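You operate a simulated robot arm through the tools that you are given. There is no shell and no other tool. Be economical: measure what you need, move in short steps, check, and stop when the job is done.

You run a simulated two-armed robot. Do the job below in one go: nothing can be reset, and whatever is moved stays where it is left.

TASK
Set the subcooling of the running trainer to the job card's figure.
Fine: hold the meter while you key it to SC; red probe in the red pipe clamp; trim the blue speed dial; then probe back in the rack and the held meter keyed to OFF.

Only the result counts: the job must be done as asked and must still hold three seconds after the hand-in. Knocking over, shifting, dropping, spilling or breaking anything else fails it.

THE ROBOT
Two 7-joint arms with two-finger parallel grippers on one trunk, on a base that drives. Base frame: it is fixed to the floor where the robot stands at the start and does not move with it; the origin is under the middle of the robot, x ahead of it, y to its left, z up. Units: m, degrees, N and s.
The left shoulder is at the start at [0.02, 0.113, 1.172], the right one opposite. With the tool pointing down near the work surface each hand reaches from about 0.24 to 0.6 m from the robot's upright axis, wherever it stands, measured 20 degrees to its own side. Places, roughly: black bench knob [0.8, 0.4, 0.9]; blue probe [1.25, -1.25, 1.25]; blue speed dial [0.8, -0.6, 0.9]; blue trainer switch [0.7, -0.2, 0.9]; blue trainer valve [1, -0.7, 0.9]; brass knob [1.3, -1, 0.9]; cradle latch [1.2, -0.6, 1]; green cylinder valve [0.9, -0.9, 0.5]; green trainer switch [0.7, -0.2, 0.9]; grey dial [0.8, -0.5, 0.9]; job card [1.5, -0.9, 1.2]; mode button [0.6, 0, 0.9]; orange dial [0.9, -0.7, 0.9]; orange trainer valve [1, -0.5, 0.9]; purple trainer valve [1.1, -0.9, 0.9]; red pipe clamp [1.3, -0.9, 0.9]. Payload 1.57 kg a hand.
The tool frame of a hand sits at the grasp point between the pads (the TCP): z along the fingers, y along the line on which they close. The tips reach 0.03 m beyond it. The gripper opens to 0.08 m. The fingers are 0.017 m wide and 0.012 m thick; the gripper's body (0.04 by 0.082 m) begins 0.08 m behind the TCP.
Orientation is told as [roll, pitch, yaw] about the base's x, y, z axes, in that order, counted from this pose: with the fingers straight down and closing along the base's y, the tool's x points along the base's -x, its y along +y and its z along -z.

THE INTERFACE
- The arms move only by the tool step_arm. It takes "left_moves", "right_moves" or both (then of equal length, played together; a hand with none holds still); each is one flat list of numbers, 7 for each row, row after row: the shift along the base's x, y, z in m, then the turn, a rotation vector about the base's x, y, z in degrees, then the opening, from 0 (shut) to 1 (fully open). In form: [dx, dy, dz, rx, ry, rz, jaw, dx, dy, dz, rx, ry, rz, jaw, ...]. A call has 1 to 8 rows; each row is the pose to reach, as a shift and turn from the pose commanded when the call began. A row lasts 0.2 s, in which the tool goes at most 0.05 m and 8.6 degrees; a call with a longer step from one row to the next is refused whole, and so is a gripper value outside its range. A pose out of reach is approached as far as the arm can. The call stops where the force on the tool passes 40 N (or 10 N more than at its start, if that is more) or the arm is blocked; 0.2 s more then pass. Each finger travels about 0.045 m/s and halts on what it meets, pressing with about 24 N; the grip force reading is that of the motor and also rises with nothing between the fingers. The clock runs only during rows and for 0.2 s after the last one: add rows that repeat a pose to give the fingers time. It gives the time, the measured TCP pose, the force on the tool (base axes), the opening and the grip force at its end, in the units of the frame above (readings bear some noise), with the torque about the TCP (base axes, N m) and any sound that the robot's microphone picked up.
- Cameras (640 x 400 px; columns grow to the right, rows downward): "scene" is now at [0.1066, -0.0346, 1.3285]; the picture's right is [-0.38, -0.92, 0.00], its down [-0.35, 0.14, -0.93] and it looks along [0.86, -0.35, -0.38] (base axes); focal length 252 px, centre (320, 200). "left" rides on the left gripper at [0.072, 0.007, -0.122] in its tool frame; the picture's right is [-0.09, 1.00, 0.00], its down [-0.84, -0.08, -0.54] and it looks along [-0.54, -0.05, 0.84] (tool axes); focal length 238 px, centre (320, 200). "right" rides on the right gripper at [0.072, -0.007, -0.122] in its tool frame; the picture's right is [0.09, 1.00, 0.00], its down [-0.84, 0.08, -0.54] and it looks along [-0.54, 0.05, 0.84] (tool axes); focal length 238 px, centre (320, 200).
- get_image(camera): a new picture of that camera. No time passes.
- move_column(by): slides the trunk up (or, below 0, down) by that many m; the arms and the scene camera ride with it, the base frame stays. It gives what a move gives, with no picture.
- base_move(legs): drives the robot by 1 to 6 legs, each [ahead, left, turn to the left] in m, m and degrees, along the robot's own axes; the way and the turn of a leg run together, so that a leg with both is an arc; at most 1.5 m and 180 degrees a leg. The arms and the cameras ride along, it lands a little off, and it stops where it bumps. It gives what a move gives.
- head_to(pan, tilt): turns the head with the scene camera to pan (to the left, within 80 degrees either way) and tilt (down, from -29 to 69), counted from straight ahead of the robot. It gives what a move gives.
- point_at(camera, pixels): for up to 12 pixels [column, row] of the newest picture of that camera ("zoom" is the newest enlarged one), the place [x, y, z] in the base frame of the surface seen there, good to about 0.003 m, but the place of the scene camera against the robot may be out by one fixed shift of up to 0.025 m in any direction. No time passes.
- inspect(camera, box): a new picture of the part [left, top, right, bottom] of that camera's present view, enlarged. No time passes.
- finish_job(): hands the job in; it is judged then, once.

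Work in short steps. Measure before you move; look again where a grasp or a placing could have gone wrong, and mend it. You have 80 turns and 62 pictures in all, those below and enlarged ones among them. Open the grippers and draw the arms clear of the work before you hand the job in, unless the task says otherwise; then end with one line.

The tools are called by a JSON object that holds its "method" and its "body". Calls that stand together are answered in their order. step_arm: Moves the arms, as the interface text tells. Its arguments: {"type":"object","properties":{"left_moves":{"type":"array"},"right_moves":{"type":"array"}},"required":[]} The other tools are called the same way: move_column (by) slides the trunk up or down; base_move (legs) drives the base; head_to (pan, tilt) turns the head that bears the scene camera; get_image (camera) takes a picture; point_at (camera, pixels) gives the place of the surface under pixels of a picture; inspect (camera, box) takes an enlarged picture of a part of a camera's view; finish_job () hands the job in.

At the start:

```text
clock: 0.0
left_position: [0.4576, 0.0592, 1.1704]
left_ee_rot: [0.0, 0.0, 0.0]
left_ft_force: [0.1, 0.8, 0.9]
left_moment: [-0.08, 0.0, 0.03]
left_opening: 0.0799
left_gripper_force: 0.2
right_position: [0.382, -0.4034, 1.1998]
right_ee_rot: [0.0, 0.0, 0.1]
right_ft_force: [-0.1, 0.1, 0.4]
right_moment: [-0.01, 0.01, 0.0]
right_opening: 0.0802
right_gripper_force: 0.1
trunk travel left (down, up): [-0.225, 0.345]
robot x, y, heading: [0.0041, -0.0016, -0.2]
head pan, tilt: [-22.4, 22.2]
```

scene: 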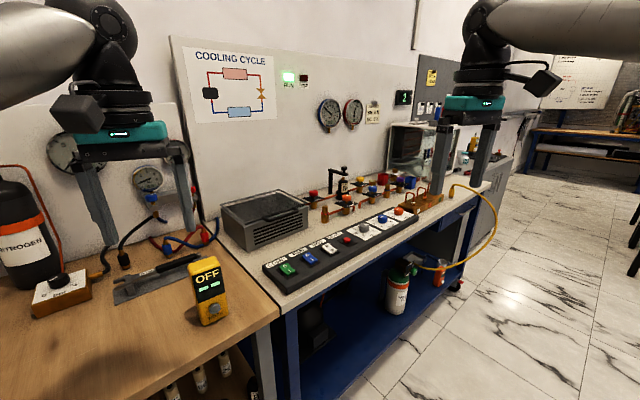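
right: 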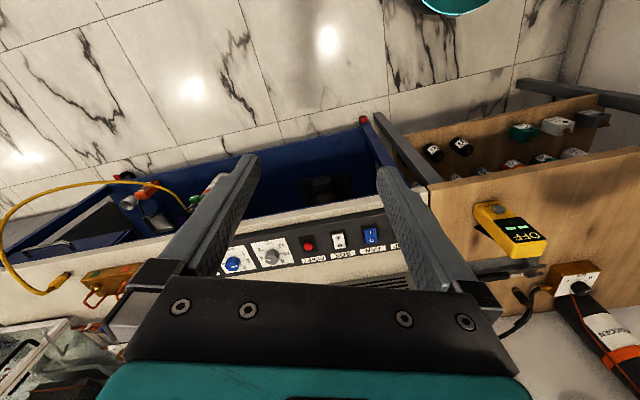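
left: 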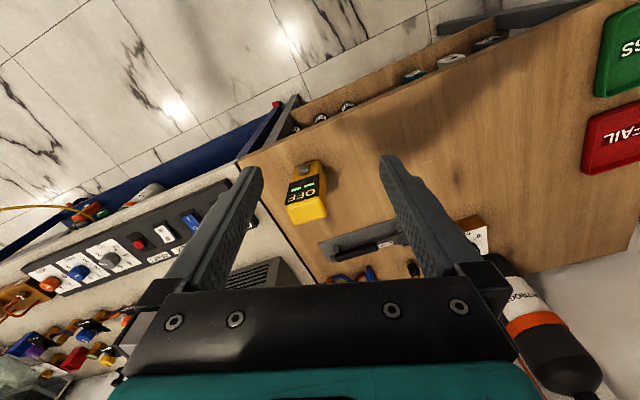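

The meter (yellow, about pixel 208,290) reads OFF; the bench and trainer run along from it. I zoom on the meter, the panel and the far right.

{"method": "inspect", "body": {"camera": "scene", "box": [100, 220, 300, 345]}}

{"method": "inspect", "body": {"camera": "scene", "box": [250, 150, 480, 294]}}

{"method": "inspect", "body": {"camera": "scene", "box": [270, 50, 450, 162]}}

```text
3.20 times, centred on (200, 282) of scene
```

zoom: 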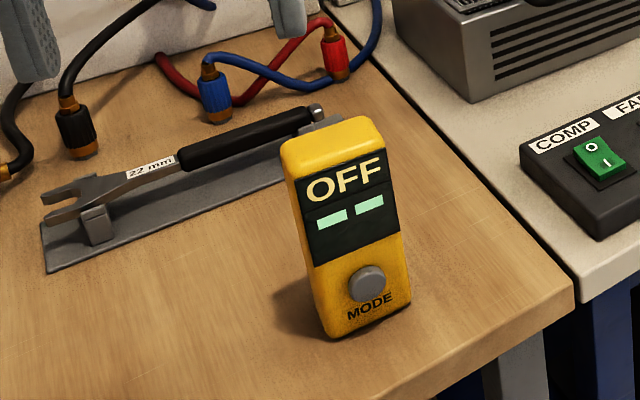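

```text
2.78 times, centred on (365, 222) of scene
```

zoom: 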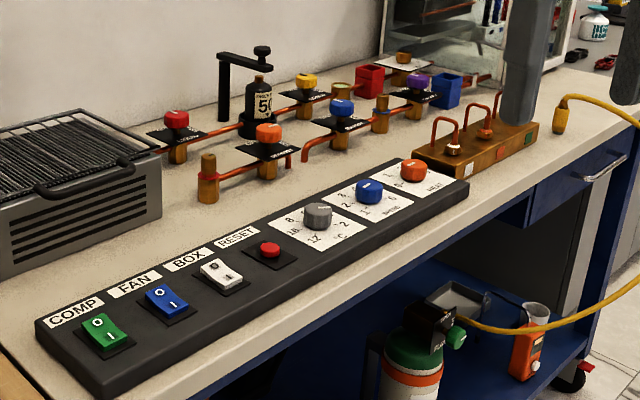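

```text
3.56 times, centred on (360, 106) of scene
```

zoom: 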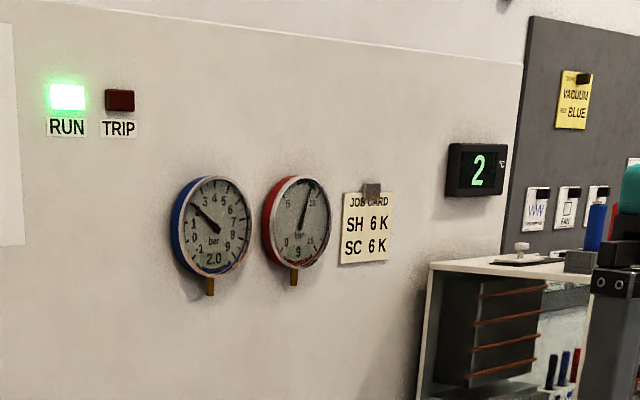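

Card says SC 6 K. Now I measure the meter, dial, clamp and rack, and look toward the rack.

{"method": "inspect", "body": {"camera": "scene", "box": [170, 245, 250, 345]}}

{"method": "head_to", "body": {"pan": -45, "tilt": 15}}

```text
4.00 times, centred on (210, 295) of scene
```

zoom: 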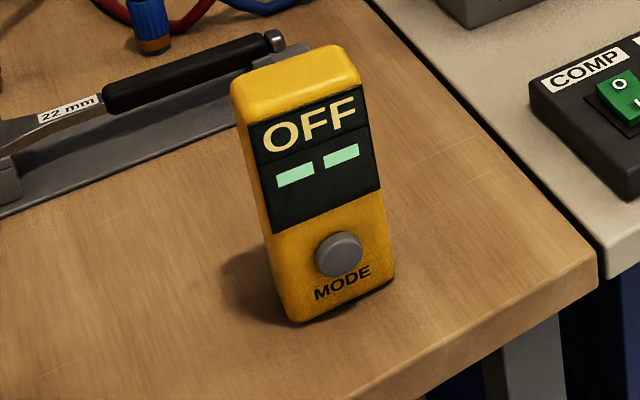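

```text
clock: 0.9
left_position: [0.4586, 0.0598, 1.1708]
left_ee_rot: [0.0, 0.1, 0.1]
left_ft_force: [-0.2, -0.6, 0.3]
left_moment: [0.02, -0.03, 0.01]
left_opening: 0.08
left_gripper_force: 0.0
right_position: [0.3807, -0.4019, 1.1994]
right_ee_rot: [0.0, 0.0, 0.0]
right_ft_force: [-0.4, -0.8, 0.3]
right_moment: [0.0, -0.02, 0.01]
right_opening: 0.0797
right_gripper_force: 0.0
trunk travel left (down, up): [-0.225, 0.345]
robot x, y, heading: [0.0018, -0.0004, 0.2]
head pan, tilt: [-45.0, 15.0]
```

Measure meter points on the zoom: corners, button, top; and take a scene picture toward the rack.

{"method": "point_at", "body": {"camera": "zoom", "pixels": [[340, 255], [240, 100], [350, 85], [290, 312], [385, 280], [240, 85], [335, 55], [300, 80], [300, 325], [265, 200], [318, 180], [450, 280]]}}

{"method": "get_image", "body": {"camera": "scene"}}

```text
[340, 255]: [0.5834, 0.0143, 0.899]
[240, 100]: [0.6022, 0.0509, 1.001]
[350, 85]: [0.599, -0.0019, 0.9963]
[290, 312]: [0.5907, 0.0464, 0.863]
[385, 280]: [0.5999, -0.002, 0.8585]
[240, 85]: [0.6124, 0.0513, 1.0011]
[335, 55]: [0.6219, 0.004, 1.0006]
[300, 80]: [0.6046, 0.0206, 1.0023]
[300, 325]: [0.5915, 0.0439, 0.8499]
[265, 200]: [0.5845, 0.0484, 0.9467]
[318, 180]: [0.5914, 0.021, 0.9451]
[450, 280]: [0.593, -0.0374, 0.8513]
```

```text
54 pictures are left
```

scene: 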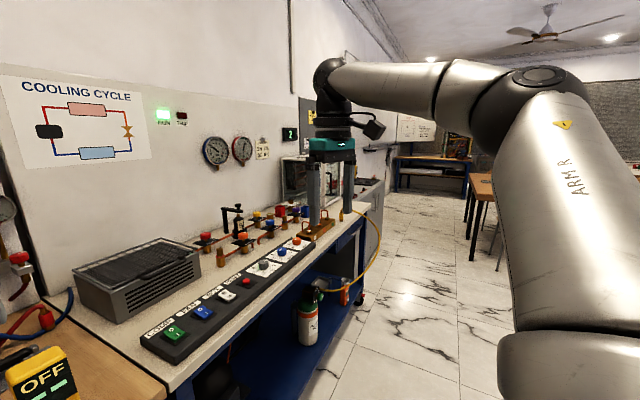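

The meter stands upright (z 0.85 to 1.0). I cross-check with the left wrist camera, which has no offset.

{"method": "inspect", "body": {"camera": "left", "box": [256, 140, 384, 240]}}

```text
4.00 times, centred on (320, 190) of left
```

zoom: 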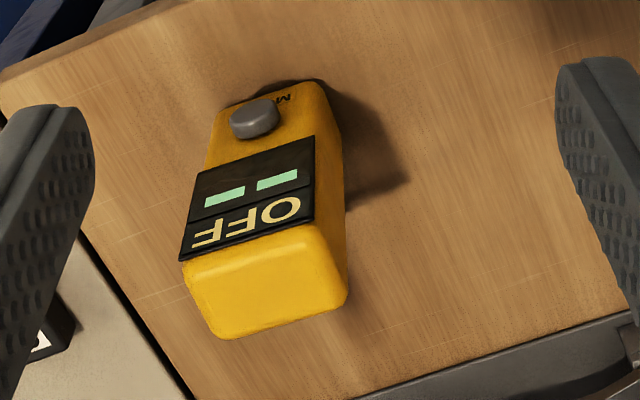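

{"method": "point_at", "body": {"camera": "zoom", "pixels": [[190, 272], [312, 238], [342, 297], [222, 332], [265, 285], [253, 118], [300, 215], [200, 240], [215, 125], [318, 95], [335, 180], [450, 200]]}}

```text
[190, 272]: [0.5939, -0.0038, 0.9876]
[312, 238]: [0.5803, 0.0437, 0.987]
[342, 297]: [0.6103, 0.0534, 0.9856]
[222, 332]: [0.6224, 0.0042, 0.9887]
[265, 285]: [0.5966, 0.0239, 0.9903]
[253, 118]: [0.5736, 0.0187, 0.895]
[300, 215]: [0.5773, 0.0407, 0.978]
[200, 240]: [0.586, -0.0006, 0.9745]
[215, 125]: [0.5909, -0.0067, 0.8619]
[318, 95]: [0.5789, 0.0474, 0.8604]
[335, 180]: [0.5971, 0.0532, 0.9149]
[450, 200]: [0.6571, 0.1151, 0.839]
```

Wrist camera gives the meter's top centre (0.6015, 0.0245, 0.99), turned about 16°, with the button near (0.573, 0.017, 0.888). The left hand goes above it and straddles its sides.

{"method": "step_arm", "body": {"left_moves": [0.048, -0.012, 0, 0, 0, 5.3, 1, 0.096, -0.024, 0, 0, 0, 10.7, 1, 0.1435, -0.035, 0, 0, 0, 16, 1, 0.1435, -0.035, -0.04, 0, 0, 16, 1, 0.1435, -0.035, -0.08, 0, 0, 16, 1, 0.1435, -0.035, -0.12, 0, 0, 16, 1, 0.1435, -0.035, -0.12, 0, 0, 16, 1]}}

{"method": "get_image", "body": {"camera": "left"}}

```text
clock: 2.5
left_position: [0.5585, 0.0384, 1.047]
left_ee_rot: [0.1, 0.0, 16.0]
left_ft_force: [0.3, -0.2, 0.5]
left_moment: [-0.01, 0.02, 0.01]
left_opening: 0.0797
left_gripper_force: 0.0
left hand out of reach, approached as far as the arm can: row 2, 3, 4, 5, 6, 7
right_position: [0.3814, -0.4023, 1.1992]
right_ee_rot: [0.0, 0.0, 0.0]
right_ft_force: [0.2, -0.5, -0.1]
right_moment: [-0.03, -0.03, 0.03]
right_opening: 0.0798
right_gripper_force: 0.1
trunk travel left (down, up): [-0.225, 0.345]
robot x, y, heading: [-0.0001, -0.0008, -0.1]
head pan, tilt: [-45.0, 15.0]
```

```text
52 pictures are left
```

left: 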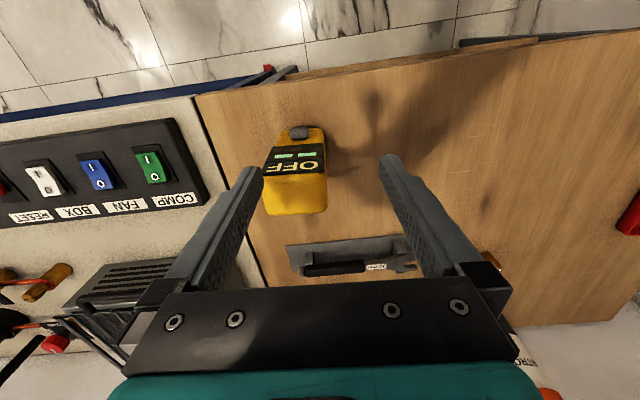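

The meter is just out of reach. I check where the bench front edge is before driving ahead.

{"method": "point_at", "body": {"camera": "left", "pixels": [[210, 97], [300, 80], [450, 55], [620, 35], [297, 195], [300, 131]]}}

{"method": "base_move", "body": {"legs": [[0.09, 0, 0]]}}

```text
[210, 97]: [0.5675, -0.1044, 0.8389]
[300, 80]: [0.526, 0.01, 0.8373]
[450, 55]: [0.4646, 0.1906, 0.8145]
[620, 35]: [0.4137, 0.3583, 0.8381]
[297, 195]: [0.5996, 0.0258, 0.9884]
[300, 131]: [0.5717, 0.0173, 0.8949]
```

```text
clock: 3.6
left_position: [0.6487, 0.0398, 1.0464]
left_ee_rot: [-0.1, 0.0, 16.1]
left_ft_force: [0.2, -0.6, 0.0]
left_moment: [-0.01, 0.03, 0.02]
left_opening: 0.0799
left_gripper_force: 0.2
right_position: [0.4728, -0.4025, 1.1983]
right_ee_rot: [0.0, 0.0, 0.1]
right_ft_force: [0.2, 0.3, 0.6]
right_moment: [-0.01, 0.04, -0.03]
right_opening: 0.08
right_gripper_force: 0.1
trunk travel left (down, up): [-0.225, 0.345]
robot x, y, heading: [0.0895, 0.0019, 0.1]
head pan, tilt: [-45.0, 15.0]
```

Now move above the meter, keeping the height, then check the pose.

{"method": "step_arm", "body": {"left_moves": [-0.024, -0.008, 0, 0, 0, 0, 1, -0.0472, -0.0153, 0, 0, 0, 0, 1, -0.0472, -0.0153, 0, 0, 0, 0, 1]}}

```text
clock: 4.4
left_position: [0.5994, 0.0255, 1.0478]
left_ee_rot: [0.1, 0.0, 16.2]
left_ft_force: [-0.5, 0.4, 0.4]
left_moment: [-0.01, -0.01, 0.02]
left_opening: 0.08
left_gripper_force: 0.1
right_position: [0.4718, -0.4023, 1.1995]
right_ee_rot: [0.0, 0.0, 0.0]
right_ft_force: [-0.3, 0.0, -0.2]
right_moment: [0.02, 0.02, 0.02]
right_opening: 0.0801
right_gripper_force: 0.0
trunk travel left (down, up): [-0.225, 0.345]
robot x, y, heading: [0.0902, 0.0027, 0.2]
head pan, tilt: [-45.0, 15.0]
```

Aligned. Descend to z≈0.967 and close gently.

{"method": "step_arm", "body": {"left_moves": [0.001, -0.001, -0.04, 0, 0, 0, 1, 0.001, -0.001, -0.08, 0, 0, 0, 1, 0.001, -0.001, -0.08, 0, 0, 0, 1, 0.001, -0.001, -0.08, 0, 0, 0, 0.75, 0.001, -0.001, -0.08, 0, 0, 0, 0.6, 0.001, -0.001, -0.08, 0, 0, 0, 0.5, 0.001, -0.001, -0.08, 0, 0, 0, 0.5]}}

{"method": "get_image", "body": {"camera": "left"}}

```text
clock: 6.0
left_position: [0.6017, 0.0228, 0.9668]
left_ee_rot: [0.0, 0.1, 16.1]
left_ft_force: [0.1, -0.2, -0.5]
left_moment: [0.02, 0.04, -0.01]
left_opening: 0.0602
left_gripper_force: 24.2
right_position: [0.4717, -0.4021, 1.1991]
right_ee_rot: [0.0, 0.1, 0.1]
right_ft_force: [-0.6, 0.3, -0.5]
right_moment: [0.01, 0.0, 0.01]
right_opening: 0.0801
right_gripper_force: 0.0
trunk travel left (down, up): [-0.225, 0.345]
robot x, y, heading: [0.088, 0.0004, 0.1]
head pan, tilt: [-45.0, 15.0]
```

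```text
51 pictures are left
```

left: 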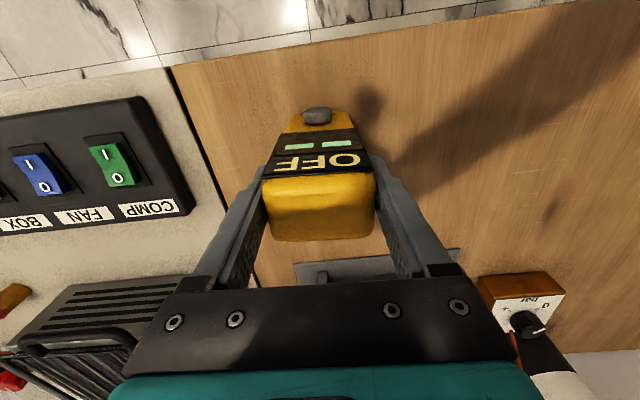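

The grip reads 24 N at 0.060 opening and the meter hasn't moved noticeably. Bring the right hand, closed and tilted 45° forward, to a standby point short of the button.

{"method": "point_at", "body": {"camera": "left", "pixels": [[317, 108], [317, 115], [317, 121], [304, 113], [331, 113], [318, 195]]}}

{"method": "step_arm", "body": {"right_moves": [-0.001, 0.038, -0.019, 0.79, -5.59, 1.9, 0, -0.003, 0.075, -0.038, 1.57, -11.2, 3.8, 0, -0.004, 0.113, -0.056, 2.36, -16.8, 5.7, 0, -0.005, 0.15, -0.075, 3.15, -22.35, 7.6, 0, -0.006, 0.188, -0.094, 3.93, -27.9, 9.5, 0, -0.008, 0.225, -0.113, 4.72, -33.5, 11.4, 0, -0.009, 0.263, -0.131, 5.5, -39.1, 13.3, 0, -0.01, 0.3, -0.15, 6.29, -44.7, 15.17, 0]}}

```text
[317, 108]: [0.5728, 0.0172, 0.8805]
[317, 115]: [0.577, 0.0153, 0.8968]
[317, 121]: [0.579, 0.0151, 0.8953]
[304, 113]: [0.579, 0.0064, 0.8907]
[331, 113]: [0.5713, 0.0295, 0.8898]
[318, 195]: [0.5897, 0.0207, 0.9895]
```

```text
clock: 7.8
left_position: [0.6021, 0.0228, 0.967]
left_ee_rot: [0.0, -0.1, 16.1]
left_ft_force: [0.9, 0.2, 0.1]
left_moment: [-0.01, 0.05, -0.01]
left_opening: 0.0599
left_gripper_force: 23.8
right_position: [0.477, -0.0993, 1.0535]
right_ee_rot: [0.0, -44.9, 16.2]
right_ft_force: [0.2, 0.5, -0.1]
right_moment: [0.01, 0.02, -0.02]
right_opening: 0.0
right_gripper_force: 20.5
right hand out of reach, approached as far as the arm can: row 8
trunk travel left (down, up): [-0.225, 0.345]
robot x, y, heading: [0.0901, 0.0041, 0.2]
head pan, tilt: [-45.0, 15.0]
```

Now go to about 4 cm short of the button.

{"method": "step_arm", "body": {"right_moves": [0.007, 0.024, -0.0375, 0, 0, 0, 0, 0.014, 0.048, -0.075, 0, 0, 0, 0, 0.021, 0.072, -0.1125, 0, 0, 0, 0, 0.028, 0.096, -0.15, 0, 0, 0, 0, 0.028, 0.096, -0.15, 0, 0, 0, 0]}}

{"method": "get_image", "body": {"camera": "right"}}

{"method": "get_image", "body": {"camera": "left"}}

```text
clock: 9.0
left_position: [0.6013, 0.0223, 0.9684]
left_ee_rot: [-0.1, 0.2, 16.1]
left_ft_force: [0.8, 0.7, 0.2]
left_moment: [0.08, 0.03, 0.0]
left_opening: 0.0598
left_gripper_force: 24.2
right_position: [0.5018, -0.0626, 0.9468]
right_ee_rot: [0.0, -45.1, 16.1]
right_ft_force: [-0.7, -0.1, 0.3]
right_moment: [-0.01, 0.01, -0.02]
right_opening: 0.0
right_gripper_force: 21.5
right hand out of reach, approached as far as the arm can: row 3, 4, 5
trunk travel left (down, up): [-0.225, 0.345]
robot x, y, heading: [0.0909, -0.0007, 0.1]
head pan, tilt: [-45.0, 15.0]
```

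```text
50 pictures are left
```

right: 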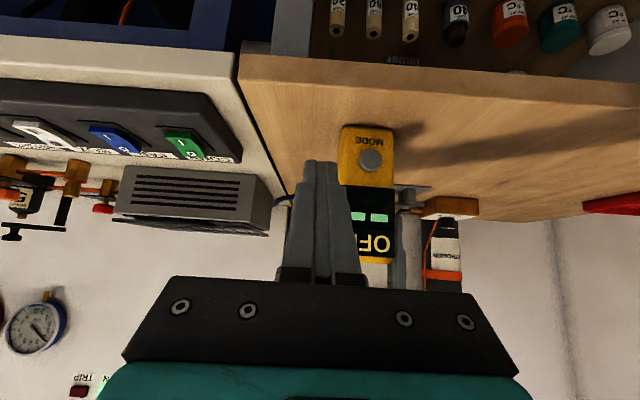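

```text
49 pictures are left
```

left: 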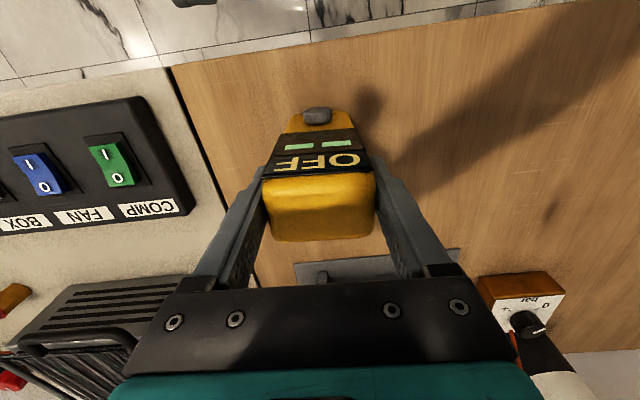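

With a 45° forward tilt the wrist is too close to the trunk. I swing the yaw so the fingers come in from the right (yaw 60°), which leaves the elbow more room, then move to standoff.

{"method": "step_arm", "body": {"right_moves": [0, 0, 0, 0, 0, 7.33, 0, 0, 0, 0, 0, 0, 14.67, 0, 0, 0, 0, 0, 0, 22, 0, 0, 0, 0, 0, 0, 29.33, 0, 0, 0, 0, 0, 0, 36.67, 0, 0.004, 0.02, -0.02, 0, 0, 44, 0, 0.0135, 0.0516, -0.044, 0, 0, 44, 0, 0.0135, 0.0516, -0.044, 0, 0, 44, 0]}}

{"method": "get_image", "body": {"camera": "right"}}

```text
clock: 10.8
left_position: [0.601, 0.0229, 0.9669]
left_ee_rot: [0.0, 0.2, 16.1]
left_ft_force: [0.2, -0.8, -0.3]
left_moment: [-0.02, -0.02, 0.02]
left_opening: 0.0597
left_gripper_force: 24.0
right_position: [0.5096, -0.0223, 0.9139]
right_ee_rot: [0.0, -45.0, 60.1]
right_ft_force: [-0.5, -0.2, 0.1]
right_moment: [0.04, -0.02, -0.04]
right_opening: 0.0
right_gripper_force: 21.5
right hand out of reach, approached as far as the arm can: row 7, 8
trunk travel left (down, up): [-0.225, 0.345]
robot x, y, heading: [0.0903, -0.0027, 0.0]
head pan, tilt: [-45.0, 15.0]
```

```text
48 pictures are left
```

right: 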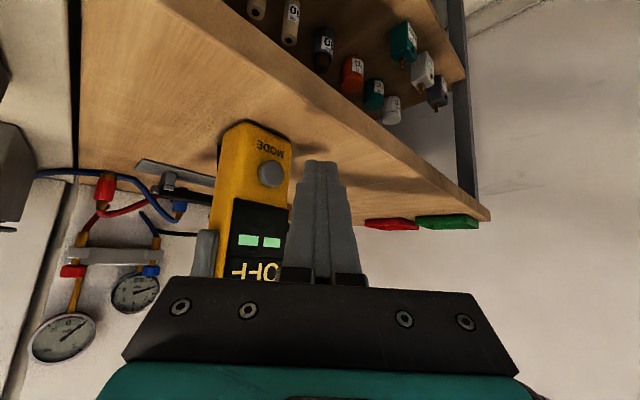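

Close. Approach forward to about 7 mm short of the button.

{"method": "step_arm", "body": {"right_moves": [0.015, 0.002, -0.005, 0, 0, 0, 0, 0.026, 0.012, -0.011, 0, 0, 0, 0, 0.033, 0.0185, -0.011, 0, 0, 0, 0, 0.033, 0.0185, -0.011, 0, 0, 0, 0]}}

{"method": "get_image", "body": {"camera": "right"}}

{"method": "inspect", "body": {"camera": "left", "box": [224, 60, 416, 180]}}

```text
clock: 11.8
left_position: [0.6013, 0.023, 0.9674]
left_ee_rot: [0.0, 0.2, 16.0]
left_ft_force: [-0.6, -0.2, 0.3]
left_moment: [0.03, 0.0, -0.03]
left_opening: 0.06
left_gripper_force: 23.9
right_position: [0.529, -0.0235, 0.9231]
right_ee_rot: [0.0, -44.9, 60.1]
right_ft_force: [-0.1, 0.1, -0.1]
right_moment: [0.01, 0.02, 0.01]
right_opening: 0.0
right_gripper_force: 21.6
right hand out of reach, approached as far as the arm can: row 1, 2, 3, 4
trunk travel left (down, up): [-0.225, 0.345]
robot x, y, heading: [0.0916, -0.0, -0.0]
head pan, tilt: [-45.0, 15.0]
```

```text
47 pictures are left
```

right: 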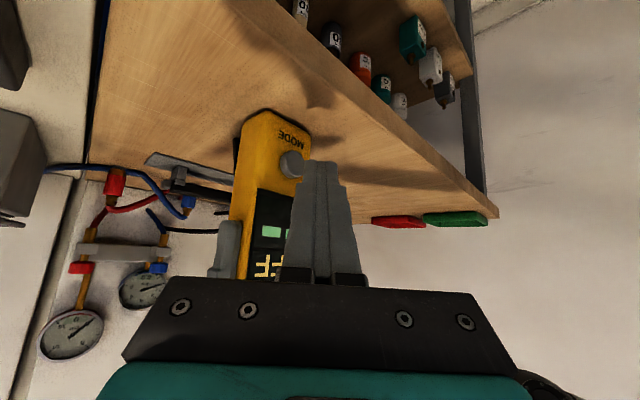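

```text
3.33 times, centred on (320, 120) of left
```

zoom: 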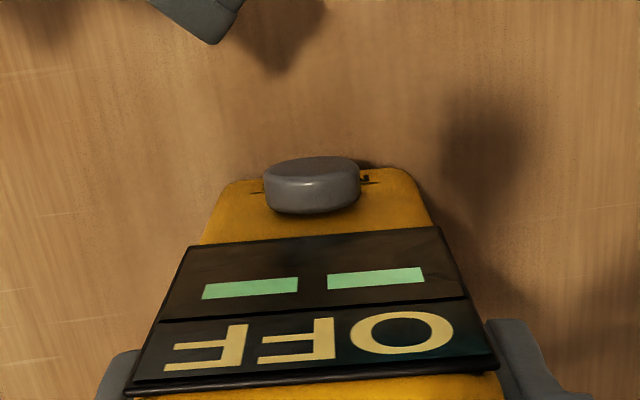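

Still limited by wrist angle. Use a steeper tool (30° tilt, yaw 75°), pressing with the finger's side; back off slightly while re-orienting.

{"method": "step_arm", "body": {"right_moves": [-0.02, -0.005, 0, 0, 0, 0, 0, -0.02, -0.005, 0, -4.63, 1.92, 4.97, 0, -0.02, -0.005, 0, -9.27, 3.84, 9.94, 0, -0.02, -0.005, 0, -13.9, 5.76, 14.91, 0, -0.01, 0.01, -0.01, -13.9, 5.76, 14.91, 0, -0.001, 0.0155, -0.017, -13.9, 5.76, 14.91, 0, -0.001, 0.0155, -0.017, -13.9, 5.76, 14.91, 0]}}

{"method": "get_image", "body": {"camera": "right"}}

```text
clock: 13.4
left_position: [0.6012, 0.0225, 0.9658]
left_ee_rot: [0.0, 0.0, 16.1]
left_ft_force: [0.2, -0.9, -0.7]
left_moment: [-0.01, -0.01, 0.01]
left_opening: 0.0601
left_gripper_force: 24.0
right_position: [0.5073, -0.0325, 0.9264]
right_ee_rot: [0.0, -30.0, 75.2]
right_ft_force: [-0.2, -0.1, 0.6]
right_moment: [-0.03, -0.03, 0.01]
right_opening: 0.0001
right_gripper_force: 21.6
right hand out of reach, approached as far as the arm can: row 3, 4, 5, 6, 7
trunk travel left (down, up): [-0.225, 0.345]
robot x, y, heading: [0.0923, -0.0001, 0.0]
head pan, tilt: [-45.0, 15.0]
```

```text
45 pictures are left
```

right: 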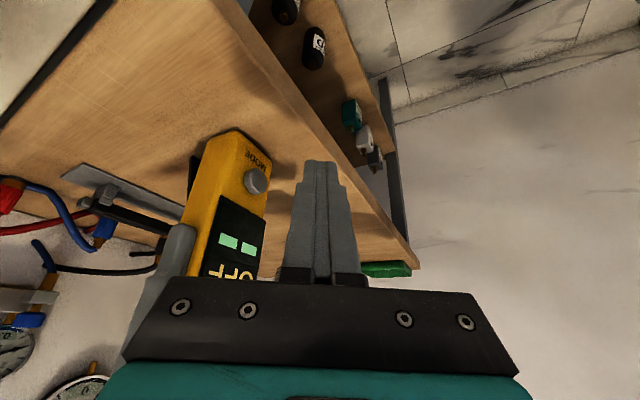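

The right hand seems limited in crossing to the left (y≈−0.03). I release the meter, lift both hands, and shift the robot left so the button lies straight ahead of the right shoulder.

{"method": "step_arm", "body": {"left_moves": [0, 0, 0, 0, 0, 0, 0.7, 0, 0, 0, 0, 0, 0, 1, 0, 0, 0, 0, 0, 0, 1, 0, 0, 0, 0, 0, 0, 1, 0, 0, 0.045, 0, 0, 0, 1, 0, 0, 0.09, 0, 0, 0, 1, 0, 0, 0.1, 0, 0, 0, 1], "right_moves": [-0.02, -0.02, 0.02, 0, 0, 0, 0, -0.02, -0.05, 0.05, 0, 0, 0, 0, -0.02, -0.08, 0.08, 0, 0, 0, 0, -0.02, -0.1, 0.12, 0, 0, 0, 0, -0.02, -0.1, 0.12, 0, 0, 0, 0, -0.02, -0.1, 0.12, 0, 0, 0, 0, -0.02, -0.1, 0.12, 0, 0, 0, 0]}}

{"method": "base_move", "body": {"legs": [[0.02, 0.11, 0]]}}

{"method": "get_image", "body": {"camera": "left"}}

```text
clock: 15.0
left_position: [0.6, 0.024, 1.0671]
left_ee_rot: [0.0, 0.1, 16.2]
left_ft_force: [-1.1, -0.3, 0.2]
left_moment: [0.0, -0.02, -0.02]
left_opening: 0.0799
left_gripper_force: 0.0
right_position: [0.4863, -0.1304, 1.0468]
right_ee_rot: [0.0, -29.9, 75.1]
right_ft_force: [-0.4, -0.1, -0.5]
right_moment: [-0.01, 0.01, -0.01]
right_opening: 0.0001
right_gripper_force: 21.2
trunk travel left (down, up): [-0.225, 0.345]
robot x, y, heading: [0.0903, 0.0009, -0.0]
head pan, tilt: [-45.0, 15.0]
```

```text
clock: 16.2
left_position: [0.6225, 0.1315, 1.0671]
left_ee_rot: [-0.1, 0.1, 15.9]
left_ft_force: [0.1, 0.7, 0.4]
left_moment: [-0.03, -0.01, 0.02]
left_opening: 0.08
left_gripper_force: 0.1
right_position: [0.5058, -0.0236, 1.0474]
right_ee_rot: [0.0, -30.0, 75.0]
right_ft_force: [-0.1, -0.7, -0.1]
right_moment: [-0.01, 0.01, 0.0]
right_opening: 0.0003
right_gripper_force: 20.9
trunk travel left (down, up): [-0.225, 0.345]
robot x, y, heading: [0.1107, 0.1025, 0.4]
head pan, tilt: [-45.0, 15.0]
```

```text
44 pictures are left
```

left: 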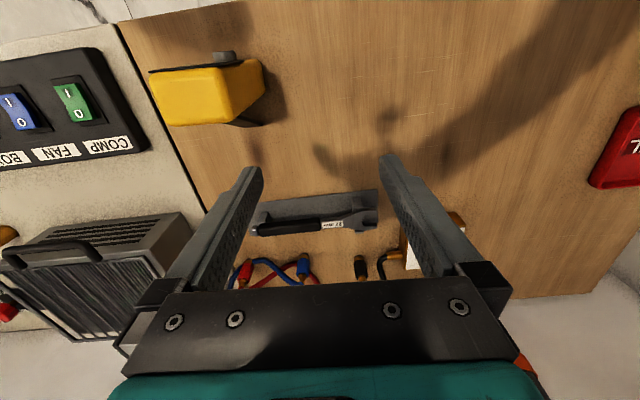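

Move the right hand down to standoff first, then the left above the meter.

{"method": "step_arm", "body": {"right_moves": [0.002, 0.003, -0.04, 0, 0, 0, 0, 0.006, 0.006, -0.08, 0, 0, 0, 0, 0.012, 0.0126, -0.12, 0, 0, 0, 0, 0.014, 0.0126, -0.141, 0, 0, 0, 0, 0.014, 0.0126, -0.141, 0, 0, 0, 0, 0.014, 0.0126, -0.141, 0, 0, 0, 0, 0.014, 0.0126, -0.141, 0, 0, 0, 0], "left_moves": [0, 0, 0, 0, 0, 0, 1, 0, 0, 0, 0, 0, 0, 1, 0, 0, 0, 0, 0, 0, 1, 0, 0, 0, 0, 0, 0, 1, -0.01, -0.045, 0, 0, 0, 0, 1, -0.02, -0.09, 0, 0, 0, 0, 1, -0.021, -0.107, 0, 0, 0, 0, 1]}}

```text
clock: 17.8
left_position: [0.6007, 0.0231, 1.0679]
left_ee_rot: [0.0, 0.1, 16.0]
left_ft_force: [0.1, 0.5, 0.5]
left_moment: [-0.03, -0.03, -0.01]
left_opening: 0.0801
left_gripper_force: 0.0
right_position: [0.5205, -0.0121, 0.9062]
right_ee_rot: [0.0, -30.0, 75.0]
right_ft_force: [0.5, -0.1, 0.5]
right_moment: [-0.03, 0.04, 0.04]
right_opening: 0.0
right_gripper_force: 21.2
trunk travel left (down, up): [-0.225, 0.345]
robot x, y, heading: [0.1117, 0.1079, 0.0]
head pan, tilt: [-45.0, 15.0]
```

Both within reach now. Lower the left hand and re-grip.

{"method": "step_arm", "body": {"left_moves": [0, 0, -0.035, 0, 0, 0, 1, 0, 0, -0.07, 0, 0, 0, 1, 0, 0, -0.1, 0, 0, 0, 1, 0, 0, -0.1, 0, 0, 0, 1, 0, 0, -0.1, 0, 0, 0, 0.7, 0, 0, -0.1, 0, 0, 0, 0.5, 0, 0, -0.1, 0, 0, 0, 0.5]}}

{"method": "inspect", "body": {"camera": "left", "box": [224, 60, 416, 180]}}

{"method": "get_image", "body": {"camera": "right"}}

```text
clock: 19.4
left_position: [0.6008, 0.022, 0.9675]
left_ee_rot: [-0.1, 0.0, 15.9]
left_ft_force: [0.2, 1.2, -0.3]
left_moment: [0.04, -0.03, 0.01]
left_opening: 0.0599
left_gripper_force: 23.8
right_position: [0.5188, -0.0127, 0.9064]
right_ee_rot: [0.1, -30.0, 75.0]
right_ft_force: [0.4, -0.6, -0.5]
right_moment: [0.0, -0.01, -0.01]
right_opening: 0.0003
right_gripper_force: 21.5
trunk travel left (down, up): [-0.225, 0.345]
robot x, y, heading: [0.1142, 0.1075, -0.3]
head pan, tilt: [-45.0, 15.0]
```

```text
3.33 times, centred on (320, 120) of left
```

zoom: 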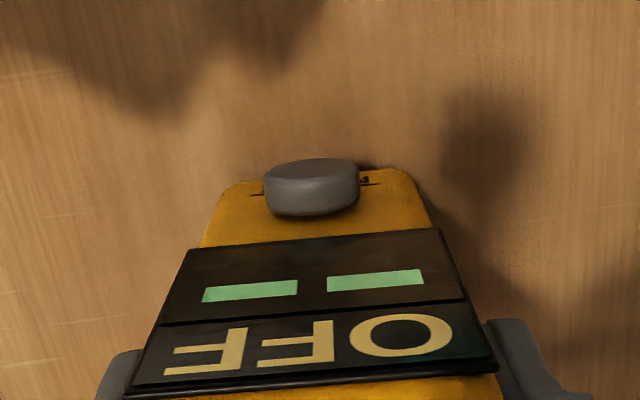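

```text
42 pictures are left
```

right: 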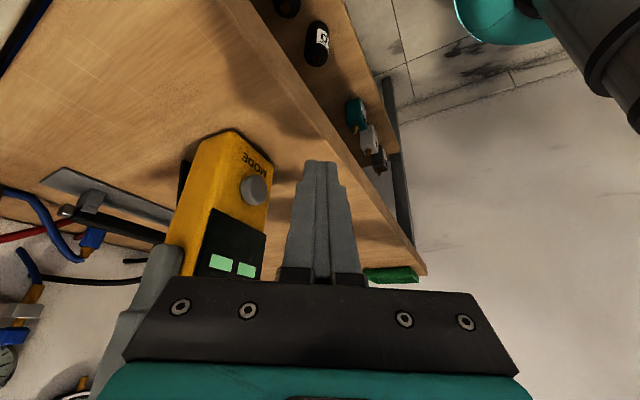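

Check button location with the right camera (button at pixel (254,190)).

{"method": "point_at", "body": {"camera": "right", "pixels": [[254, 184], [254, 190], [258, 192], [250, 196], [258, 175], [318, 165]]}}

```text
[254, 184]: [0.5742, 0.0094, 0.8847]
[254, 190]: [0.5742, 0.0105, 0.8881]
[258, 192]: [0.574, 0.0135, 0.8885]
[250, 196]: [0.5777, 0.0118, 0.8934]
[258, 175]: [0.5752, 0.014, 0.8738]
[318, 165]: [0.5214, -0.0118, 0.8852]
```

Button face at about (0.574, 0.0125, 0.886). Press gently: approach, press a few mm past contact, withdraw.

{"method": "step_arm", "body": {"right_moves": [0.02, 0.006, -0.003, 0, 0, 0, 0, 0.033, 0.0097, -0.003, 0, 0, 0, 0, 0.038, 0.0112, -0.003, 0, 0, 0, 0, 0.041, 0.012, -0.003, 0, 0, 0, 0, 0.043, 0.0125, -0.003, 0, 0, 0, 0, 0.03, 0.009, -0.003, 0, 0, 0, 0, 0.02, 0.006, -0.003, 0, 0, 0, 0]}}

{"method": "inspect", "body": {"camera": "left", "box": [224, 60, 416, 180]}}

```text
clock: 21.0
left_position: [0.6008, 0.0229, 0.9673]
left_ee_rot: [0.1, 0.1, 15.9]
left_ft_force: [0.4, 0.4, 0.0]
left_moment: [-0.03, -0.01, -0.01]
left_opening: 0.0594
left_gripper_force: 24.0
right_position: [0.54, -0.0063, 0.9032]
right_ee_rot: [0.0, -30.0, 74.9]
right_ft_force: [0.7, -0.2, 0.6]
right_moment: [0.04, -0.02, -0.01]
right_opening: 0.0
right_gripper_force: 20.6
trunk travel left (down, up): [-0.225, 0.345]
robot x, y, heading: [0.1111, 0.1112, -0.4]
head pan, tilt: [-45.0, 15.0]
heard: click
```

```text
3.33 times, centred on (320, 120) of left
```

zoom: 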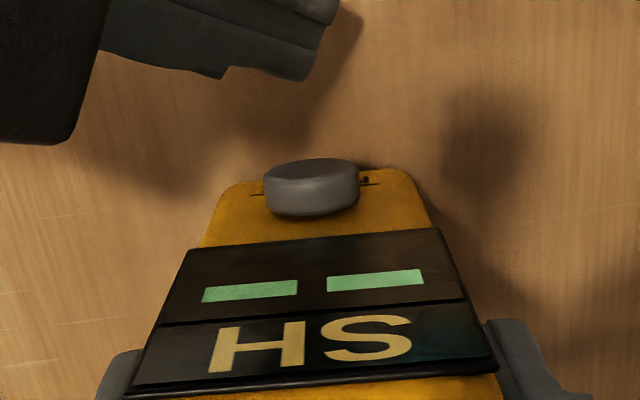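

Click: it now shows SH. Press the same way once more.

{"method": "step_arm", "body": {"right_moves": [0.013, 0.0037, 0, 0, 0, 0, 0, 0.018, 0.0052, 0, 0, 0, 0, 0, 0.021, 0.006, 0, 0, 0, 0, 0, 0.023, 0.0065, 0, 0, 0, 0, 0, 0.01, 0.003, 0, 0, 0, 0, 0, 0, 0, 0, 0, 0, 0, 0, 0, 0, 0, 0, 0, 0, 0]}}

{"method": "inspect", "body": {"camera": "left", "box": [224, 60, 416, 180]}}

```text
clock: 22.6
left_position: [0.6018, 0.0235, 0.9684]
left_ee_rot: [0.0, 0.1, 15.9]
left_ft_force: [-0.3, 0.5, -0.8]
left_moment: [0.01, 0.02, -0.02]
left_opening: 0.0594
left_gripper_force: 24.0
right_position: [0.54, -0.0078, 0.9027]
right_ee_rot: [0.0, -30.0, 74.9]
right_ft_force: [-0.3, 0.1, 0.1]
right_moment: [0.01, 0.0, 0.02]
right_opening: 0.0001
right_gripper_force: 21.3
trunk travel left (down, up): [-0.225, 0.345]
robot x, y, heading: [0.1133, 0.1067, -0.1]
head pan, tilt: [-45.0, 15.0]
heard: click
```

```text
3.33 times, centred on (320, 120) of left
```

zoom: 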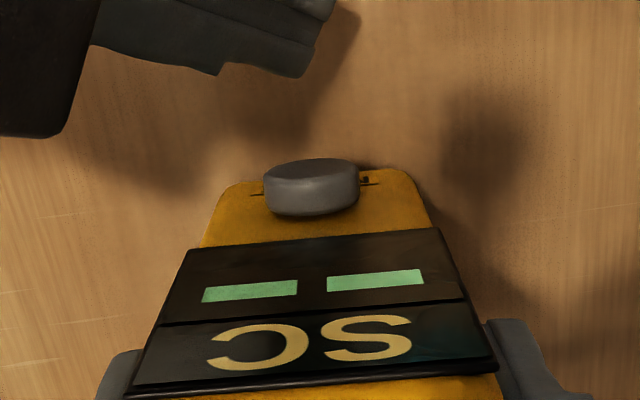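

SC is shown. Open and lift the left hand clear and withdraw the right up and back.

{"method": "step_arm", "body": {"right_moves": [-0.02, -0.03, 0, 0, 0, 0, 0, -0.03, -0.06, 0.02, 0, 0, 0, 0, -0.03, -0.09, 0.05, 2.5, -1, -8, 0, -0.03, -0.12, 0.09, 2.5, -1, -8, 0, -0.03, -0.15, 0.13, 2.5, -1, -8, 0, -0.03, -0.18, 0.17, 2.5, -1, -8, 0, -0.03, -0.18, 0.21, 2.5, -1, -8, 0, -0.03, -0.18, 0.25, 2.5, -1, -8, 0], "left_moves": [0, 0, 0, 0, 0, 0, 0.7, 0, 0, 0, 0, 0, 0, 1, 0, 0, 0, 0, 0, 0, 1, 0, 0, 0.03, 0, 0, 0, 1, 0, 0, 0.075, 0, 0, 0, 1, 0, 0, 0.12, 0, 0, 0, 1, -0.02, 0.02, 0.16, 0, 0, 0, 1, -0.06, 0.04, 0.18, 0, 0, 0, 1]}}

{"method": "head_to", "body": {"pan": -40, "tilt": 12}}

{"method": "get_image", "body": {"camera": "scene"}}

```text
clock: 24.4
left_position: [0.5371, 0.0624, 1.1469]
left_ee_rot: [0.1, 0.0, 16.1]
left_ft_force: [-0.2, -0.1, -0.2]
left_moment: [0.01, -0.01, 0.01]
left_opening: 0.0801
left_gripper_force: 0.0
right_position: [0.5095, -0.1859, 1.1537]
right_ee_rot: [-0.2, -32.7, 67.1]
right_ft_force: [0.0, -0.4, 0.0]
right_moment: [-0.02, 0.01, -0.01]
right_opening: 0.0
right_gripper_force: 21.1
trunk travel left (down, up): [-0.225, 0.345]
robot x, y, heading: [0.1095, 0.1076, -0.1]
head pan, tilt: [-45.0, 15.0]
```

```text
clock: 25.0
left_position: [0.5381, 0.0628, 1.1449]
left_ee_rot: [0.0, 0.0, 16.0]
left_ft_force: [0.1, 0.1, -0.2]
left_moment: [0.01, -0.04, 0.01]
left_opening: 0.0802
left_gripper_force: 0.1
right_position: [0.5097, -0.1851, 1.1532]
right_ee_rot: [-0.2, -32.6, 67.1]
right_ft_force: [0.1, 0.1, -0.6]
right_moment: [0.0, -0.02, 0.01]
right_opening: 0.0005
right_gripper_force: 21.6
trunk travel left (down, up): [-0.225, 0.345]
robot x, y, heading: [0.1096, 0.1059, 0.1]
head pan, tilt: [-40.0, 12.0]
```

```text
39 pictures are left
```

scene: 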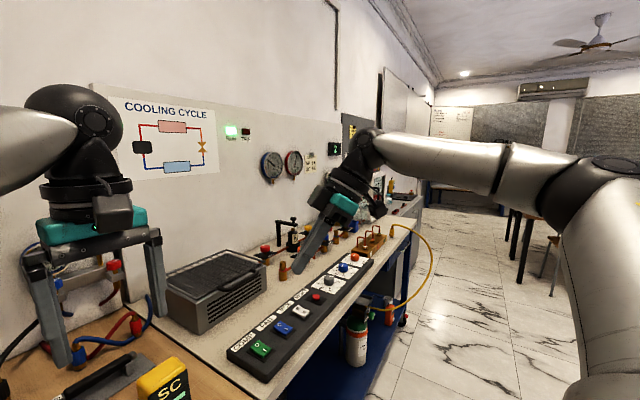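

Meter reads SC and stands. I check how far the yellow hose bulges from the bench before driving along it, and raise the trunk while tucking the right hand.

{"method": "point_at", "body": {"camera": "scene", "pixels": [[431, 256], [420, 284], [390, 306], [411, 230], [360, 362], [405, 322], [352, 265], [373, 240], [295, 165], [262, 378]]}}

{"method": "move_column", "body": {"by": 0.25}}

{"method": "step_arm", "body": {"right_moves": [0, 0, 0, -2.2, 3.31, -7.51, 0, 0, -0.01, 0, -4.4, 6.63, -15.03, 0, 0, -0.02, 0, -6.6, 9.94, -22.5, 0, 0, -0.03, 0, -8.8, 13.25, -30.05, 0, 0, -0.04, 0, -11, 16.56, -37.6, 0, 0, -0.05, 0, -13.2, 19.9, -45.1, 0.5, 0, -0.06, 0, -15.4, 23.2, -52.6, 1, 0, -0.07, 0, -17.6, 26.5, -60.1, 1]}}

```text
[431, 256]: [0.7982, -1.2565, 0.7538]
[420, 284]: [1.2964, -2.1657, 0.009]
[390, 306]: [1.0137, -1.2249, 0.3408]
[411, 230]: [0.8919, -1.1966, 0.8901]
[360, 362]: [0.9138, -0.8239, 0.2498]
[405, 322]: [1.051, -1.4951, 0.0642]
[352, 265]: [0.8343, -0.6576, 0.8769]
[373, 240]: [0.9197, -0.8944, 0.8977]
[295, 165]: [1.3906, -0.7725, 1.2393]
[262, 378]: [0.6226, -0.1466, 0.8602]
```

```text
clock: 27.6
left_position: [0.5378, 0.063, 1.3955]
left_ee_rot: [0.0, 0.0, 15.9]
left_ft_force: [-0.3, -0.5, 0.2]
left_moment: [-0.02, 0.02, 0.03]
left_opening: 0.0799
left_gripper_force: 0.0
right_position: [0.5101, -0.1862, 1.4026]
right_ee_rot: [-0.2, -32.7, 67.1]
right_ft_force: [0.0, 0.5, 0.6]
right_moment: [-0.02, 0.02, 0.02]
right_opening: 0.0001
right_gripper_force: 21.2
trunk travel left (down, up): [-0.475, 0.095]
robot x, y, heading: [0.1087, 0.1089, -0.3]
head pan, tilt: [-40.0, 12.0]
```

```text
clock: 29.4
left_position: [0.5391, 0.062, 1.3964]
left_ee_rot: [0.0, 0.2, 15.9]
left_ft_force: [-0.5, 0.6, 0.2]
left_moment: [-0.03, 0.03, 0.01]
left_opening: 0.08
left_gripper_force: 0.0
right_position: [0.5113, -0.2568, 1.4021]
right_ee_rot: [1.1, -2.3, 4.8]
right_ft_force: [-0.2, -0.1, -0.1]
right_moment: [0.01, 0.01, -0.04]
right_opening: 0.066
right_gripper_force: 0.1
trunk travel left (down, up): [-0.475, 0.095]
robot x, y, heading: [0.1143, 0.1059, -0.1]
head pan, tilt: [-40.0, 12.0]
```

Drive: turn to face the bench (17°) and slide right about 0.95 m, staying clear of the hose bulge (near (0.80,−1.26)).

{"method": "base_move", "body": {"legs": [[-0.05, 0, 0], [0, 0, 17.2], [0, -0.95, 0]]}}

{"method": "head_to", "body": {"pan": -30, "tilt": 30}}

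{"method": "get_image", "body": {"camera": "scene"}}

```text
clock: 35.9
left_position: [0.7694, -0.7119, 1.3955]
left_ee_rot: [-0.1, -0.1, 33.6]
left_ft_force: [-0.6, 0.2, 0.8]
left_moment: [0.01, 0.0, 0.02]
left_opening: 0.0799
left_gripper_force: 0.0
right_position: [0.8386, -1.0239, 1.4046]
right_ee_rot: [1.1, -2.4, 22.6]
right_ft_force: [-0.9, 0.8, -0.4]
right_moment: [0.0, 0.0, -0.01]
right_opening: 0.0799
right_gripper_force: 0.1
trunk travel left (down, up): [-0.475, 0.095]
robot x, y, heading: [0.349, -0.7965, 17.6]
head pan, tilt: [-40.0, 12.0]
```

```text
clock: 36.7
left_position: [0.7698, -0.7115, 1.3949]
left_ee_rot: [0.0, 0.1, 33.7]
left_ft_force: [-0.5, -0.3, -0.4]
left_moment: [-0.01, 0.02, 0.0]
left_opening: 0.0798
left_gripper_force: 0.1
right_position: [0.839, -1.0248, 1.4035]
right_ee_rot: [1.1, -2.4, 22.7]
right_ft_force: [-0.4, -0.1, 1.2]
right_moment: [-0.01, 0.01, -0.05]
right_opening: 0.08
right_gripper_force: 0.0
trunk travel left (down, up): [-0.475, 0.095]
robot x, y, heading: [0.3502, -0.8005, 17.6]
head pan, tilt: [-30.0, 30.0]
```

```text
38 pictures are left
```

scene: 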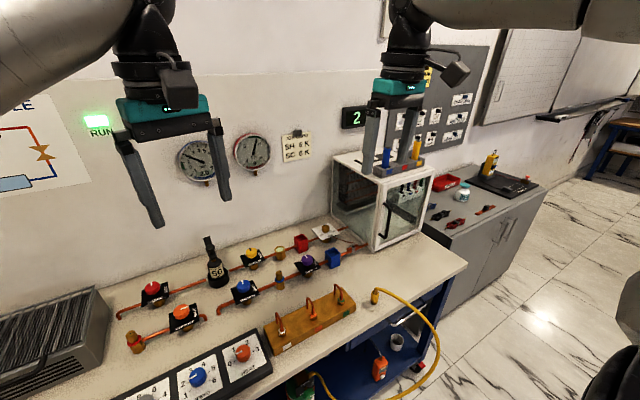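

The rack sits on the cabinet at about (400,160); the red and blue clamps at (302,242) and (332,258). Zoom on both.

{"method": "inspect", "body": {"camera": "scene", "box": [340, 120, 440, 185]}}

{"method": "inspect", "body": {"camera": "right", "box": [120, 80, 440, 280]}}

{"method": "inspect", "body": {"camera": "scene", "box": [250, 210, 380, 290]}}

```text
6.15 times, centred on (390, 152) of scene
```

zoom: 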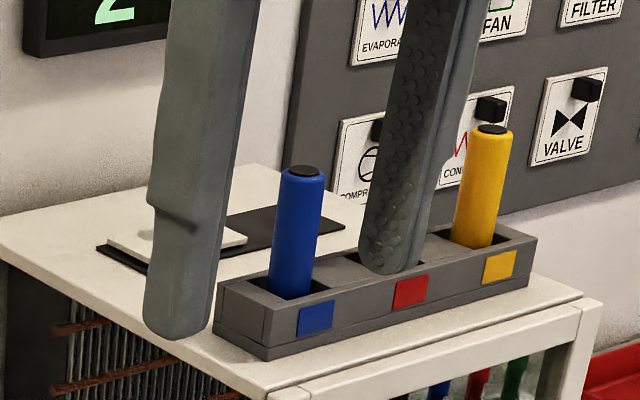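

```text
2.00 times, centred on (280, 180) of right
```

zoom: 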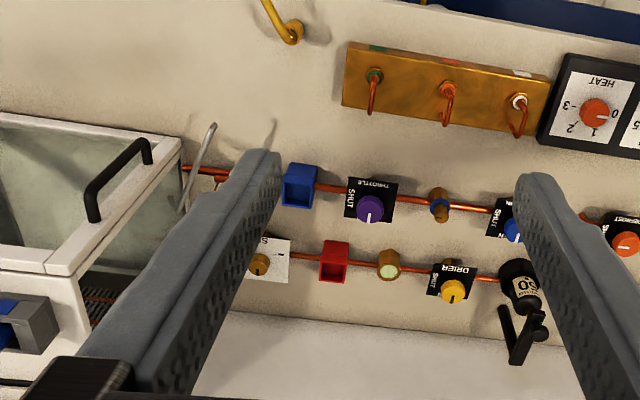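

```text
4.92 times, centred on (315, 250) of scene
```

zoom: 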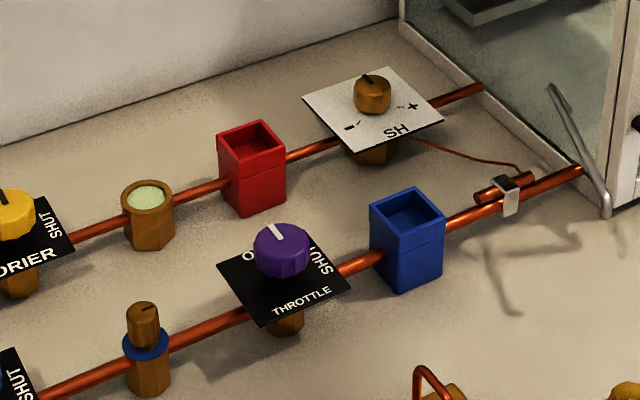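

Measure the red clamp rim in this zoom and mark other landmarks for cross-calibration; then move the right hand out of the view of the rack.

{"method": "point_at", "body": {"camera": "zoom", "pixels": [[218, 137], [265, 122], [285, 148], [238, 165], [252, 143], [240, 200], [275, 195], [470, 80], [372, 95], [285, 250], [405, 208], [160, 100]]}}

{"method": "step_arm", "body": {"right_moves": [-0.04, 0, 0.02, 0, 0, 0, 1, -0.08, 0, 0.05, 0, 0, 0, 1, -0.12, 0, 0.08, 0, 0, 0, 1, -0.12, 0, 0.08, 0, 0, 0, 1]}}

{"method": "inspect", "body": {"camera": "scene", "box": [340, 120, 440, 185]}}

```text
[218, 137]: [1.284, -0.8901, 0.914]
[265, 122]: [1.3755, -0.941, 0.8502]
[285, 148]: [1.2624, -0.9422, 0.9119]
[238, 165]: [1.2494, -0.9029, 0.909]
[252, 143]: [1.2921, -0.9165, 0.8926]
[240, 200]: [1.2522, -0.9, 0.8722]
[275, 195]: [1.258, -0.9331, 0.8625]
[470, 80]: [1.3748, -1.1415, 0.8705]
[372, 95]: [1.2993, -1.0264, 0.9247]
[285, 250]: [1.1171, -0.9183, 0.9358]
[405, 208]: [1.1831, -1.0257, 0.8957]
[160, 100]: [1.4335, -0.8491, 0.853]
```

```text
clock: 37.7
left_position: [0.7713, -0.7124, 1.3966]
left_ee_rot: [0.0, 0.0, 33.6]
left_ft_force: [-0.2, -0.6, 0.1]
left_moment: [-0.02, 0.03, 0.01]
left_opening: 0.0801
left_gripper_force: 0.1
right_position: [0.7188, -1.0225, 1.4845]
right_ee_rot: [1.2, -2.3, 22.7]
right_ft_force: [0.5, 0.3, 0.1]
right_moment: [-0.02, 0.02, -0.01]
right_opening: 0.0802
right_gripper_force: 0.0
trunk travel left (down, up): [-0.475, 0.095]
robot x, y, heading: [0.3499, -0.7994, 17.7]
head pan, tilt: [-30.0, 30.0]
```

```text
6.15 times, centred on (390, 152) of scene
```

zoom: 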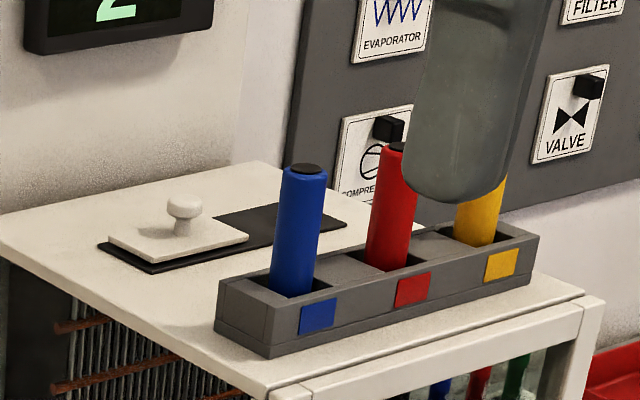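

Red probe is the middle one. Measure the probes.

{"method": "point_at", "body": {"camera": "zoom", "pixels": [[390, 155], [392, 200], [388, 262], [305, 170], [303, 210], [293, 292], [480, 205], [222, 290], [268, 342], [535, 250], [290, 365], [400, 265]]}}

```text
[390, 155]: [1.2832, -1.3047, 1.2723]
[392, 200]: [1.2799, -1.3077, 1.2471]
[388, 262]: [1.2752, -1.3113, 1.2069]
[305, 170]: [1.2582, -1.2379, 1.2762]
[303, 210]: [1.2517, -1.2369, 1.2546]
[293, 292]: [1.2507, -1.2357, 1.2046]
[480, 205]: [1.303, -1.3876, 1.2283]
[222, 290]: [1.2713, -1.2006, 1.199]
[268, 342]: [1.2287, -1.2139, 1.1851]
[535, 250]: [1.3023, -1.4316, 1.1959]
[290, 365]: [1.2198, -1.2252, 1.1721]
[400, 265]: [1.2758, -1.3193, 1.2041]
```

The red probe is near (1.28,−1.31, top 1.27), the clamp near (1.263,−0.916, rim 0.90). Drive right 0.40 and ahead 0.10, then tilt the right hand 45° forward to gain reach.

{"method": "base_move", "body": {"legs": [[0, -0.4, 0], [0.1, 0, 0]]}}

{"method": "step_arm", "body": {"right_moves": [0, 0, 0, 1.71, -6.93, -2.82, 0.6, 0, 0, 0, 3.42, -13.87, -5.63, 0.6, 0, 0, 0, 5.13, -20.8, -8.45, 0.6, 0, 0, 0, 6.84, -27.7, -11.3, 0.6, 0.02, -0.01, 0, 8.55, -34.7, -14.1, 0.6, 0.04, -0.02, 0, 10.26, -41.6, -16.9, 0.6, 0.04, -0.02, 0, 10.26, -41.6, -16.9, 0.6]}}

{"method": "get_image", "body": {"camera": "right"}}

{"method": "get_image", "body": {"camera": "scene"}}

```text
clock: 40.9
left_position: [0.9819, -1.0569, 1.3954]
left_ee_rot: [0.1, 0.0, 33.7]
left_ft_force: [0.3, -0.3, 0.1]
left_moment: [-0.05, 0.01, 0.0]
left_opening: 0.0799
left_gripper_force: 0.1
right_position: [0.9296, -1.3679, 1.4846]
right_ee_rot: [1.1, -2.5, 22.7]
right_ft_force: [-0.8, -1.2, 0.0]
right_moment: [0.0, -0.02, -0.01]
right_opening: 0.0801
right_gripper_force: 0.0
trunk travel left (down, up): [-0.475, 0.095]
robot x, y, heading: [0.5618, -1.1478, 17.6]
head pan, tilt: [-30.0, 30.0]
```

```text
clock: 42.5
left_position: [0.9804, -1.0565, 1.3965]
left_ee_rot: [-0.1, 0.0, 33.6]
left_ft_force: [-0.1, 0.2, -0.1]
left_moment: [0.01, -0.03, 0.0]
left_opening: 0.0799
left_gripper_force: 0.1
right_position: [0.9703, -1.3885, 1.4839]
right_ee_rot: [1.1, -45.2, 5.1]
right_ft_force: [-1.7, -0.1, -0.3]
right_moment: [0.02, 0.0, -0.03]
right_opening: 0.0481
right_gripper_force: 0.0
trunk travel left (down, up): [-0.475, 0.095]
robot x, y, heading: [0.5564, -1.1453, 17.7]
head pan, tilt: [-30.0, 30.0]
```

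```text
33 pictures are left
```

right: 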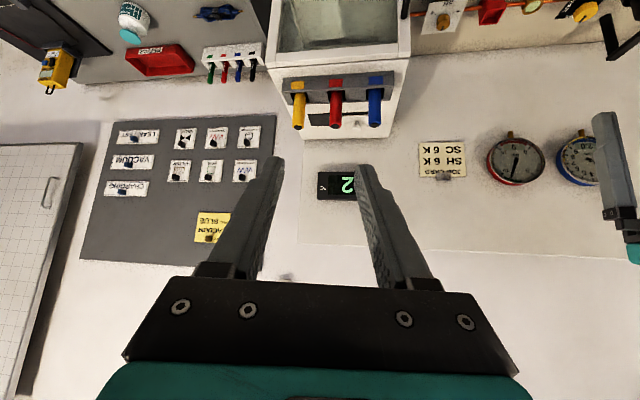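

```text
32 pictures are left
```

scene: 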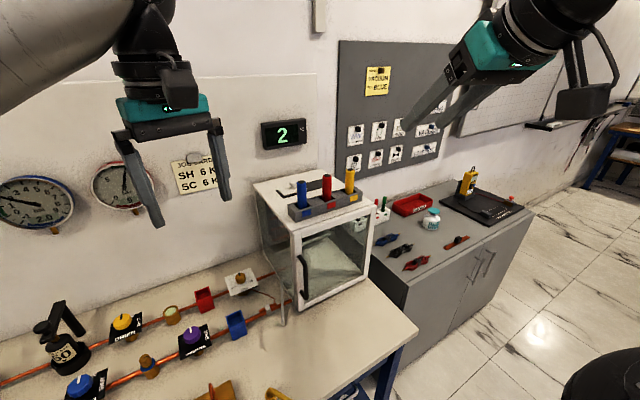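

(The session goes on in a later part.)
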